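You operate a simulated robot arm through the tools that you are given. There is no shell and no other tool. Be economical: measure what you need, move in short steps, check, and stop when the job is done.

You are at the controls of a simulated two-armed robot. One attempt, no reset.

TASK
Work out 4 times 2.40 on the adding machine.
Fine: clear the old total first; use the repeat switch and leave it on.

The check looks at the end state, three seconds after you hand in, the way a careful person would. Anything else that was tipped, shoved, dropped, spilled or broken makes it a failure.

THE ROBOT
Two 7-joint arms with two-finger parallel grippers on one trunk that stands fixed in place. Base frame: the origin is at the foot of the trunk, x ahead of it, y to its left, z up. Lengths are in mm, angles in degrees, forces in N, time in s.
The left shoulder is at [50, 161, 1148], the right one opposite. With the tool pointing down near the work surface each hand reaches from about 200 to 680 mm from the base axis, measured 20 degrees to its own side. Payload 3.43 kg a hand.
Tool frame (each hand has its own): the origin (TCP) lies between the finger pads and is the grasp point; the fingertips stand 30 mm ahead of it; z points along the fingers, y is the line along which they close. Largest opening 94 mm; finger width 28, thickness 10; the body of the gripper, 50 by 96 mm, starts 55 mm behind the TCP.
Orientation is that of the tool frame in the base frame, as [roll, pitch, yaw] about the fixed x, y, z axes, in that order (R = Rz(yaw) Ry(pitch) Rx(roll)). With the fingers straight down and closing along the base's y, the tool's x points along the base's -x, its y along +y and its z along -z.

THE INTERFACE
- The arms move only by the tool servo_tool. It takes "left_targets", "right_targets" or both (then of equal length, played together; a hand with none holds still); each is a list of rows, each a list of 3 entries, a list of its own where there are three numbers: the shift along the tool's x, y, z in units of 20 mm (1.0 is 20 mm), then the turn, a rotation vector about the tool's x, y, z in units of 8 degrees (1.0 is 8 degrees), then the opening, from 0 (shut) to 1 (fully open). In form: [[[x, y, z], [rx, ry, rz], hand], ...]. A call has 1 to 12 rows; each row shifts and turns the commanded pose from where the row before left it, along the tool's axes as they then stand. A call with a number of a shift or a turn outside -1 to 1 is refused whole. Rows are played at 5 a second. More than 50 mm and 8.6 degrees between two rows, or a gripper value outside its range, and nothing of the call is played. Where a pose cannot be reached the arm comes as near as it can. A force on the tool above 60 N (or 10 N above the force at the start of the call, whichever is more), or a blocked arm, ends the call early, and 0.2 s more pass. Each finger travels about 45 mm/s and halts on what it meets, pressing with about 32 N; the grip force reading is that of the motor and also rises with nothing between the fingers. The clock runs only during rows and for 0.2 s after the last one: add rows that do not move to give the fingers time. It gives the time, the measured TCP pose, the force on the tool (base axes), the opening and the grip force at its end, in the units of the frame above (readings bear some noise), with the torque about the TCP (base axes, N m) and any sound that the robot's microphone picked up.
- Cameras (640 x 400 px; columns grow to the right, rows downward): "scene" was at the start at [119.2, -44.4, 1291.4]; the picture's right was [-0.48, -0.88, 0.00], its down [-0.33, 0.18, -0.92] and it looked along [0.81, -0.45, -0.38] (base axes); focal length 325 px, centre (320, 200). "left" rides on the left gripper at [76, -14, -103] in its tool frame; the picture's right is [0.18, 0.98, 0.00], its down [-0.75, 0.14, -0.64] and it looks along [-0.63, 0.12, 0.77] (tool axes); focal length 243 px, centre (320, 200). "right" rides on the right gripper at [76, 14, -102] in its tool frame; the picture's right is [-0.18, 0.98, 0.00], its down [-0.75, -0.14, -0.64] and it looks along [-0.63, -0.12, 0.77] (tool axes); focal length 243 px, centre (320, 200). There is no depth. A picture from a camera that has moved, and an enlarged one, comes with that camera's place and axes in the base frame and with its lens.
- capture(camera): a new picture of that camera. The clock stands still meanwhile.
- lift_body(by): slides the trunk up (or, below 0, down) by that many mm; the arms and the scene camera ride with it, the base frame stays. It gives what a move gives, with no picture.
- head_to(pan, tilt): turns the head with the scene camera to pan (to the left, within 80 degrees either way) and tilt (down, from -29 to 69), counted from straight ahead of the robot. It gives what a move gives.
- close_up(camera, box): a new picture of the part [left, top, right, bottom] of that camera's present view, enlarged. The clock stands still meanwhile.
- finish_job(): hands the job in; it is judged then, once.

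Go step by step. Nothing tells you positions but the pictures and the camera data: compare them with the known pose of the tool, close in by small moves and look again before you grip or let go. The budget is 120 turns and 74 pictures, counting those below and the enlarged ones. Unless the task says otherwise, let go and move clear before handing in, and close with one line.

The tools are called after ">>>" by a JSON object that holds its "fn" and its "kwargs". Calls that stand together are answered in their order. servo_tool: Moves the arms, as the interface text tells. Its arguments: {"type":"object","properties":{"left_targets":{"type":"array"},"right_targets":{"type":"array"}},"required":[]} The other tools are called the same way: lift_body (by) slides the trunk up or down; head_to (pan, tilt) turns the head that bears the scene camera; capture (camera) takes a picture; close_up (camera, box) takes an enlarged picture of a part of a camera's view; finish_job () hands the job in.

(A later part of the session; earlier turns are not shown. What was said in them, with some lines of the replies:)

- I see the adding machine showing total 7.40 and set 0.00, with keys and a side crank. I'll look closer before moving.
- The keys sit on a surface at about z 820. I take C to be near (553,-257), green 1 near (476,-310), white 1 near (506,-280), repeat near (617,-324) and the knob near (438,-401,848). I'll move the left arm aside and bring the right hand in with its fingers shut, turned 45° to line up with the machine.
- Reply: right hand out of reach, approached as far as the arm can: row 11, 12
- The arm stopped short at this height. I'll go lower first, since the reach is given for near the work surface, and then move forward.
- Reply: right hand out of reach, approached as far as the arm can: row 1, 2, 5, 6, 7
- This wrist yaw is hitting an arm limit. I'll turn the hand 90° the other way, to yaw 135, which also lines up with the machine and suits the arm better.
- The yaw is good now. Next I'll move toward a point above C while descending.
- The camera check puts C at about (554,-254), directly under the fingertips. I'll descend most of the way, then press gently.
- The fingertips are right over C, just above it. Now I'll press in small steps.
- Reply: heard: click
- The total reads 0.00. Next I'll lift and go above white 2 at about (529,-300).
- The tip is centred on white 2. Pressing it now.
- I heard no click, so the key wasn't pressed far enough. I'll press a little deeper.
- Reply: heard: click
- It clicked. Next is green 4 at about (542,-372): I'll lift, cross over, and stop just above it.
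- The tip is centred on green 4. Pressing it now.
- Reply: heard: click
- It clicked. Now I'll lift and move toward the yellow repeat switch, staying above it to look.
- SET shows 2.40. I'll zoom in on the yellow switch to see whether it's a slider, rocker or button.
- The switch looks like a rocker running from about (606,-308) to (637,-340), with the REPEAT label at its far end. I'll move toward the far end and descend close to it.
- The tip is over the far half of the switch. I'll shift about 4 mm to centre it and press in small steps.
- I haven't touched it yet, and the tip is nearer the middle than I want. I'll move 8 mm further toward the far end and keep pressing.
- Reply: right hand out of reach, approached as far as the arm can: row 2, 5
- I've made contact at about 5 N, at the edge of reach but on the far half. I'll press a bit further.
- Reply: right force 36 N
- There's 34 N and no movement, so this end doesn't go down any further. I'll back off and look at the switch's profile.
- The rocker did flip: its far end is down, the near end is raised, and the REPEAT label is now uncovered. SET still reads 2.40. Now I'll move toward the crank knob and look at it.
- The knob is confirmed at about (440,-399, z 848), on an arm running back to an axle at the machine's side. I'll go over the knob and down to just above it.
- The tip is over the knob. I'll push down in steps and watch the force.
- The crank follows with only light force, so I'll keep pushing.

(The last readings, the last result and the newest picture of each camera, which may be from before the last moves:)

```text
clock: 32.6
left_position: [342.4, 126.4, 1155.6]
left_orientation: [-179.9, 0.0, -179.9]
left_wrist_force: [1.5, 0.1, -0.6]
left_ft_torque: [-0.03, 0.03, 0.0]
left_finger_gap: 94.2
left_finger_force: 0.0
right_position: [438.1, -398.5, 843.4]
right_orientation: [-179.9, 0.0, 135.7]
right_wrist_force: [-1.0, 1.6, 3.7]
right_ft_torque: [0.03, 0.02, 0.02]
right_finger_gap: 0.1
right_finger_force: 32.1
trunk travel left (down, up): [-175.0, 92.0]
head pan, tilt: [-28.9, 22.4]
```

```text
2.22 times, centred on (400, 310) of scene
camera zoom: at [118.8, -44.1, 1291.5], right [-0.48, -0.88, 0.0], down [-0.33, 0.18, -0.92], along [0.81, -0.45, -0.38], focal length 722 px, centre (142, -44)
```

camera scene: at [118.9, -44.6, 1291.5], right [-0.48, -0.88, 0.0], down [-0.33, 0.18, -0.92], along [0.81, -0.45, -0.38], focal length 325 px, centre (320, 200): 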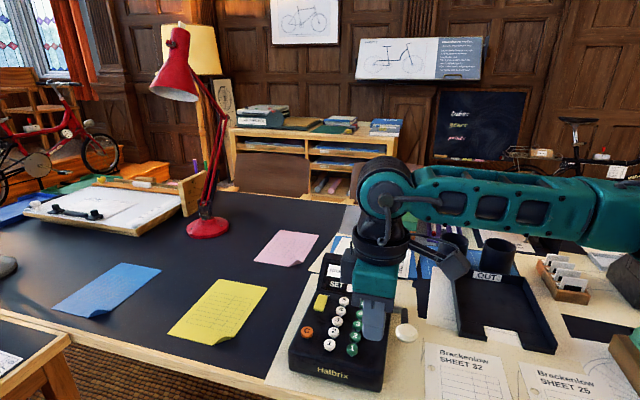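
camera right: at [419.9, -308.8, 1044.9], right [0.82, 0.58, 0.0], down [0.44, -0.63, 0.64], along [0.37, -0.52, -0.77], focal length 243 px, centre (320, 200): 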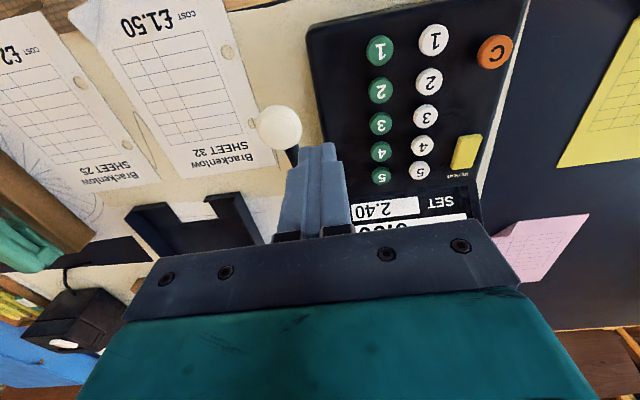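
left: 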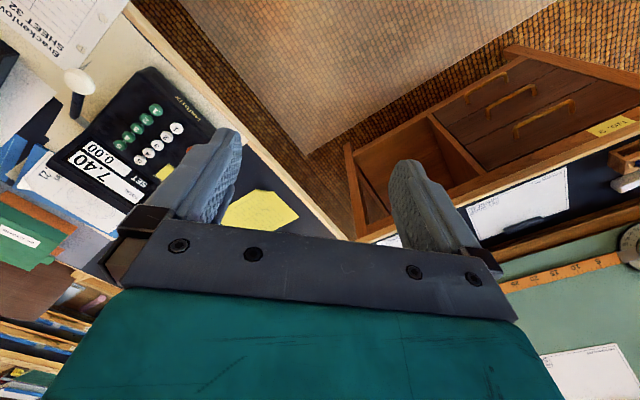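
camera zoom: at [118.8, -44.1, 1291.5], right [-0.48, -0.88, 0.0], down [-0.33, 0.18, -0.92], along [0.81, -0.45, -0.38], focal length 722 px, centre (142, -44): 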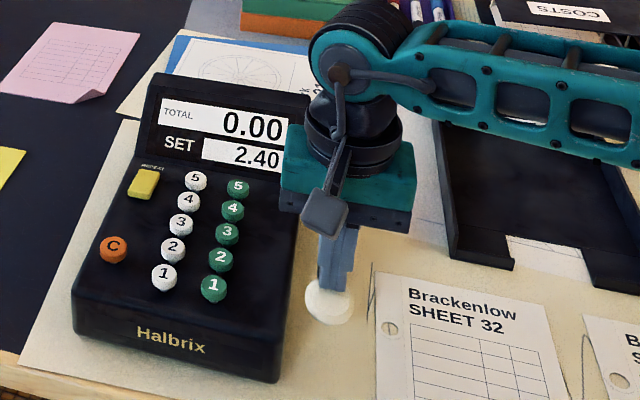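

It's still moving freely and there's no registration yet. Continuing down.

>>> {"fn": "servo_tool", "kwargs": {"right_targets": [[[0, 0, 0.3], [0, 0, 0], 0], [[0, 0, 0.3], [0, 0, 0], 0], [[0, 0, 0.3], [0, 0, 0], 0], [[0, 0, 0.3], [0, 0, 0], 0], [[0, 0, 0], [0, 0, 0], 0]]}}

>>> {"fn": "close_up", "kwargs": {"camera": "scene", "box": [320, 220, 480, 400]}}

```text
clock: 33.8
left_position: [340.3, 128.5, 1156.7]
left_orientation: [-179.8, 0.2, -179.9]
left_wrist_force: [-0.4, 0.0, -0.3]
left_ft_torque: [0.0, 0.03, 0.01]
left_finger_gap: 94.0
left_finger_force: 0.1
right_position: [438.9, -398.5, 825.2]
right_orientation: [179.7, 0.5, 135.8]
right_wrist_force: [-6.0, -1.8, 35.7]
right_ft_torque: [-0.08, 0.09, 0.38]
right_finger_gap: 0.0
right_finger_force: 32.1
trunk travel left (down, up): [-175.0, 92.0]
head pan, tilt: [-28.9, 22.4]
```

```text
2.22 times, centred on (400, 310) of scene
camera zoom: at [116.1, -42.1, 1292.3], right [-0.48, -0.88, 0.0], down [-0.33, 0.18, -0.93], along [0.81, -0.45, -0.38], focal length 722 px, centre (142, -44)
```

zoom: 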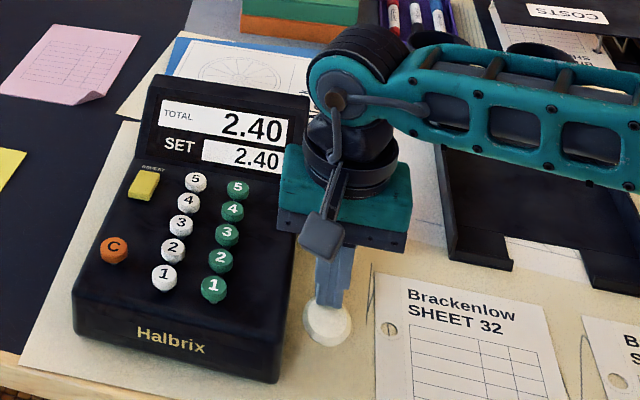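

The first pull registered: TOTAL reads 2.40 and SET stays 2.40. I'll lift and check that the crank springs back.

>>> {"fn": "servo_tool", "kwargs": {"right_targets": [[[0, 0, -0.8], [0, 0, 0], 0], [[0, 0, -0.9], [0, 0, 0], 0], [[0, 0, -0.9], [0, 0, 0], 0], [[0, 0, -0.9], [0, 0, 0], 0], [[0, 0, -0.8], [0, 0, 0], 0], [[0, 0, 0], [0, 0, 0], 0], [[0, 0, 0], [0, 0, 0], 0]]}}

>>> {"fn": "close_up", "kwargs": {"camera": "scene", "box": [320, 220, 480, 400]}}

```text
clock: 35.4
left_position: [344.3, 126.4, 1154.6]
left_orientation: [-179.9, 0.1, -179.9]
left_wrist_force: [0.3, 0.1, 0.1]
left_ft_torque: [0.04, -0.01, 0.0]
left_finger_gap: 93.8
left_finger_force: 0.1
right_position: [438.1, -398.5, 905.4]
right_orientation: [180.0, 0.0, 135.8]
right_wrist_force: [0.7, -0.1, 0.1]
right_ft_torque: [0.0, 0.03, -0.01]
right_finger_gap: 0.1
right_finger_force: 31.3
trunk travel left (down, up): [-175.0, 92.0]
head pan, tilt: [-28.9, 22.4]
```

```text
2.22 times, centred on (400, 310) of scene
camera zoom: at [119.2, -44.4, 1291.4], right [-0.48, -0.88, 0.0], down [-0.33, 0.18, -0.92], along [0.81, -0.45, -0.38], focal length 722 px, centre (142, -44)
```

zoom: 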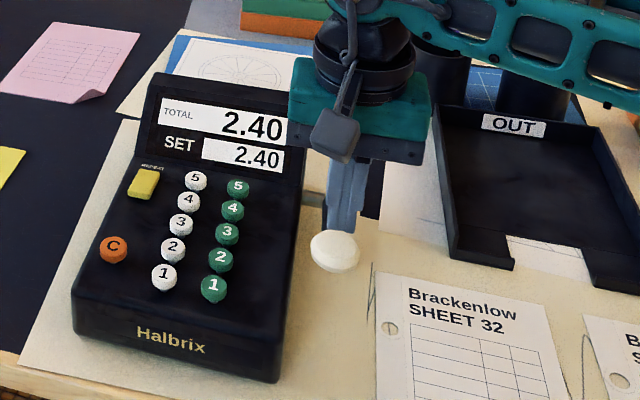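

The crank came back to rest. I'll make the second pull with the same stroke.

>>> {"fn": "servo_tool", "kwargs": {"right_targets": [[[0, 0, 0.9], [0, 0, 0], 0], [[0, 0, 0.9], [0, 0, 0], 0], [[0, 0, 0.8], [0, 0, 0], 0], [[0, 0, 0.7], [0, 0, 0], 0], [[0, 0, 0.5], [0, 0, 0], 0], [[0, 0, 0.45], [0, 0, 0], 0], [[0, 0, 0], [0, 0, 0], 0], [[0, 0, -0.85], [0, 0, 0], 0], [[0, 0, -0.85], [0, 0, 0], 0], [[0, 0, -0.85], [0, 0, 0], 0], [[0, 0, -0.85], [0, 0, 0], 0], [[0, 0, -0.85], [0, 0, 0], 0]]}}

>>> {"fn": "close_up", "kwargs": {"camera": "scene", "box": [320, 220, 480, 400]}}

```text
clock: 38.0
left_position: [342.5, 126.0, 1154.8]
left_orientation: [-179.9, 0.1, -179.9]
left_wrist_force: [0.2, 0.4, 0.2]
left_ft_torque: [0.0, -0.01, -0.01]
left_finger_gap: 94.2
left_finger_force: 0.0
right_position: [439.8, -396.4, 905.0]
right_orientation: [-179.9, 0.1, 135.8]
right_wrist_force: [-0.4, -0.2, -0.5]
right_ft_torque: [0.03, -0.04, 0.04]
right_finger_gap: 0.1
right_finger_force: 32.0
trunk travel left (down, up): [-175.0, 92.0]
head pan, tilt: [-28.9, 22.4]
```

```text
2.22 times, centred on (400, 310) of scene
camera zoom: at [119.1, -44.3, 1291.4], right [-0.48, -0.88, 0.0], down [-0.33, 0.18, -0.92], along [0.81, -0.45, -0.38], focal length 722 px, centre (142, -44)
```

zoom: 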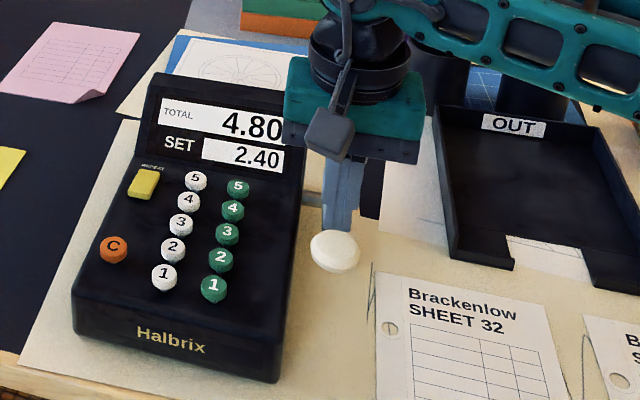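

TOTAL reads 4.80. For the third pull I'll add a small correction for drift.

>>> {"fn": "servo_tool", "kwargs": {"right_targets": [[[0, -0.13, 0.9], [0, 0, 0], 0], [[0, 0, 0.9], [0, 0, 0], 0], [[0, 0, 0.8], [0, 0, 0], 0], [[0, 0, 0.7], [0, 0, 0], 0], [[0, 0, 0.5], [0, 0, 0], 0], [[0, 0, 0.45], [0, 0, 0], 0], [[0, 0, 0], [0, 0, 0], 0], [[0, 0, -0.85], [0, 0, 0], 0], [[0, 0, -0.85], [0, 0, 0], 0], [[0, 0, -0.85], [0, 0, 0], 0], [[0, 0, -0.85], [0, 0, 0], 0], [[0, 0, -0.85], [0, 0, 0], 0]]}}

>>> {"fn": "close_up", "kwargs": {"camera": "scene", "box": [320, 220, 480, 400]}}

```text
clock: 40.6
left_position: [342.6, 127.5, 1154.6]
left_orientation: [-180.0, 0.1, -179.8]
left_wrist_force: [-0.4, -0.8, -0.1]
left_ft_torque: [-0.04, 0.01, 0.02]
left_finger_gap: 93.8
left_finger_force: 0.0
right_position: [435.8, -402.1, 905.7]
right_orientation: [180.0, -0.1, 135.8]
right_wrist_force: [-1.1, 0.0, -0.1]
right_ft_torque: [0.01, 0.03, 0.02]
right_finger_gap: 0.1
right_finger_force: 32.3
trunk travel left (down, up): [-175.0, 92.0]
head pan, tilt: [-28.9, 22.4]
```

```text
2.22 times, centred on (400, 310) of scene
camera zoom: at [119.1, -44.3, 1291.4], right [-0.48, -0.88, 0.0], down [-0.33, 0.18, -0.92], along [0.81, -0.45, -0.38], focal length 722 px, centre (142, -44)
```

zoom: 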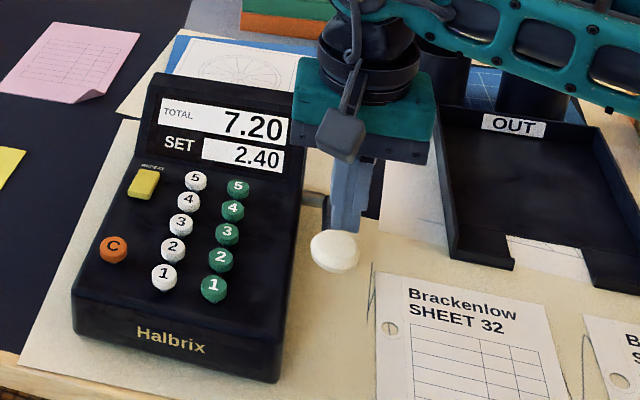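

TOTAL reads 7.20. Now the fourth and last pull.

>>> {"fn": "servo_tool", "kwargs": {"right_targets": [[[0, 0.1, 0.9], [0, 0, 0], 0], [[0, 0, 0.9], [0, 0, 0], 0], [[0, 0, 0.8], [0, 0, 0], 0], [[0, 0, 0.7], [0, 0, 0], 0], [[0, 0, 0.5], [0, 0, 0], 0], [[0, 0, 0.45], [0, 0, 0], 0], [[0, 0, 0], [0, 0, 0], 0], [[0, 0, -0.85], [0, 0, 0], 0], [[0, 0, -0.85], [0, 0, 0], 0], [[0, 0, -0.85], [0, 0, 0], 0], [[0, 0, -0.85], [0, 0, 0], 0], [[0, 0, -0.85], [0, 0, 0], 0]]}}

>>> {"fn": "servo_tool", "kwargs": {"right_targets": [[[0, 0, -1], [0, 0, 0], 0], [[0, 0, -1], [0, 0, 0], 0], [[0, 0, -1], [0, 0, 0], 0], [[0, 0, 0], [0, 0, 0], 0]]}}

>>> {"fn": "close_up", "kwargs": {"camera": "scene", "box": [320, 220, 480, 400]}}

>>> {"fn": "capture", "kwargs": {"camera": "scene"}}

```text
clock: 43.2
left_position: [341.6, 126.5, 1155.1]
left_orientation: [-179.8, 0.1, -179.9]
left_wrist_force: [-0.2, 0.8, 0.1]
left_ft_torque: [0.02, 0.0, 0.0]
left_finger_gap: 94.0
left_finger_force: 0.0
right_position: [438.1, -401.0, 904.2]
right_orientation: [180.0, -0.1, 135.8]
right_wrist_force: [0.0, 0.5, 0.2]
right_ft_torque: [0.0, -0.03, 0.01]
right_finger_gap: 0.2
right_finger_force: 31.7
trunk travel left (down, up): [-175.0, 92.0]
head pan, tilt: [-28.9, 22.4]
```

```text
clock: 44.2
left_position: [343.4, 126.7, 1155.0]
left_orientation: [-180.0, 0.0, -179.9]
left_wrist_force: [0.3, -0.2, 0.0]
left_ft_torque: [0.0, -0.04, -0.01]
left_finger_gap: 94.2
left_finger_force: 0.0
right_position: [438.1, -399.7, 963.0]
right_orientation: [180.0, -0.1, 135.7]
right_wrist_force: [0.6, -0.4, 0.3]
right_ft_torque: [-0.01, -0.01, -0.02]
right_finger_gap: 0.0
right_finger_force: 31.9
trunk travel left (down, up): [-175.0, 92.0]
head pan, tilt: [-28.9, 22.4]
```

```text
2.22 times, centred on (400, 310) of scene
camera zoom: at [119.2, -44.4, 1291.4], right [-0.48, -0.88, 0.0], down [-0.33, 0.18, -0.92], along [0.81, -0.45, -0.38], focal length 722 px, centre (142, -44)
```

zoom: 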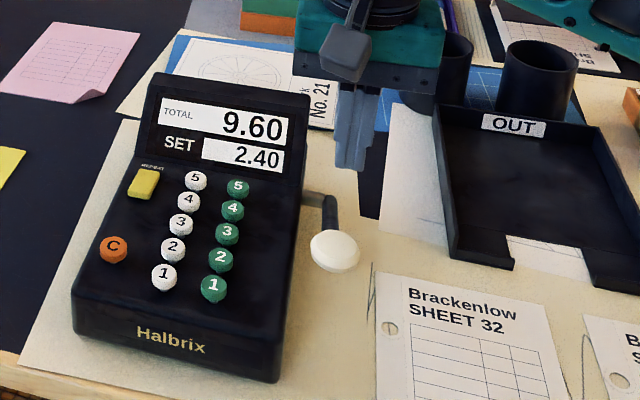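

```text
34 pictures are left
camera scene: at [119.2, -44.4, 1291.4], right [-0.48, -0.88, 0.0], down [-0.33, 0.18, -0.92], along [0.81, -0.45, -0.38], focal length 325 px, centre (320, 200)
```

scene: 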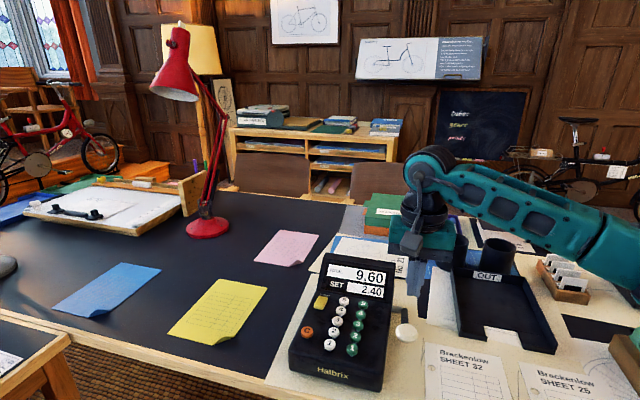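

TOTAL reads 9.60, SET holds 2.40, and the repeat switch is still on. The crank is back at rest, the hand is clear and nothing else looks disturbed, so I'm handing in.

>>> {"fn": "finish_job", "kwargs": {}}

```text
The job is handed in.
```

4 × 2.40 = 9.60 is on the adding machine: I cleared the old total first, and left the repeat switch on.
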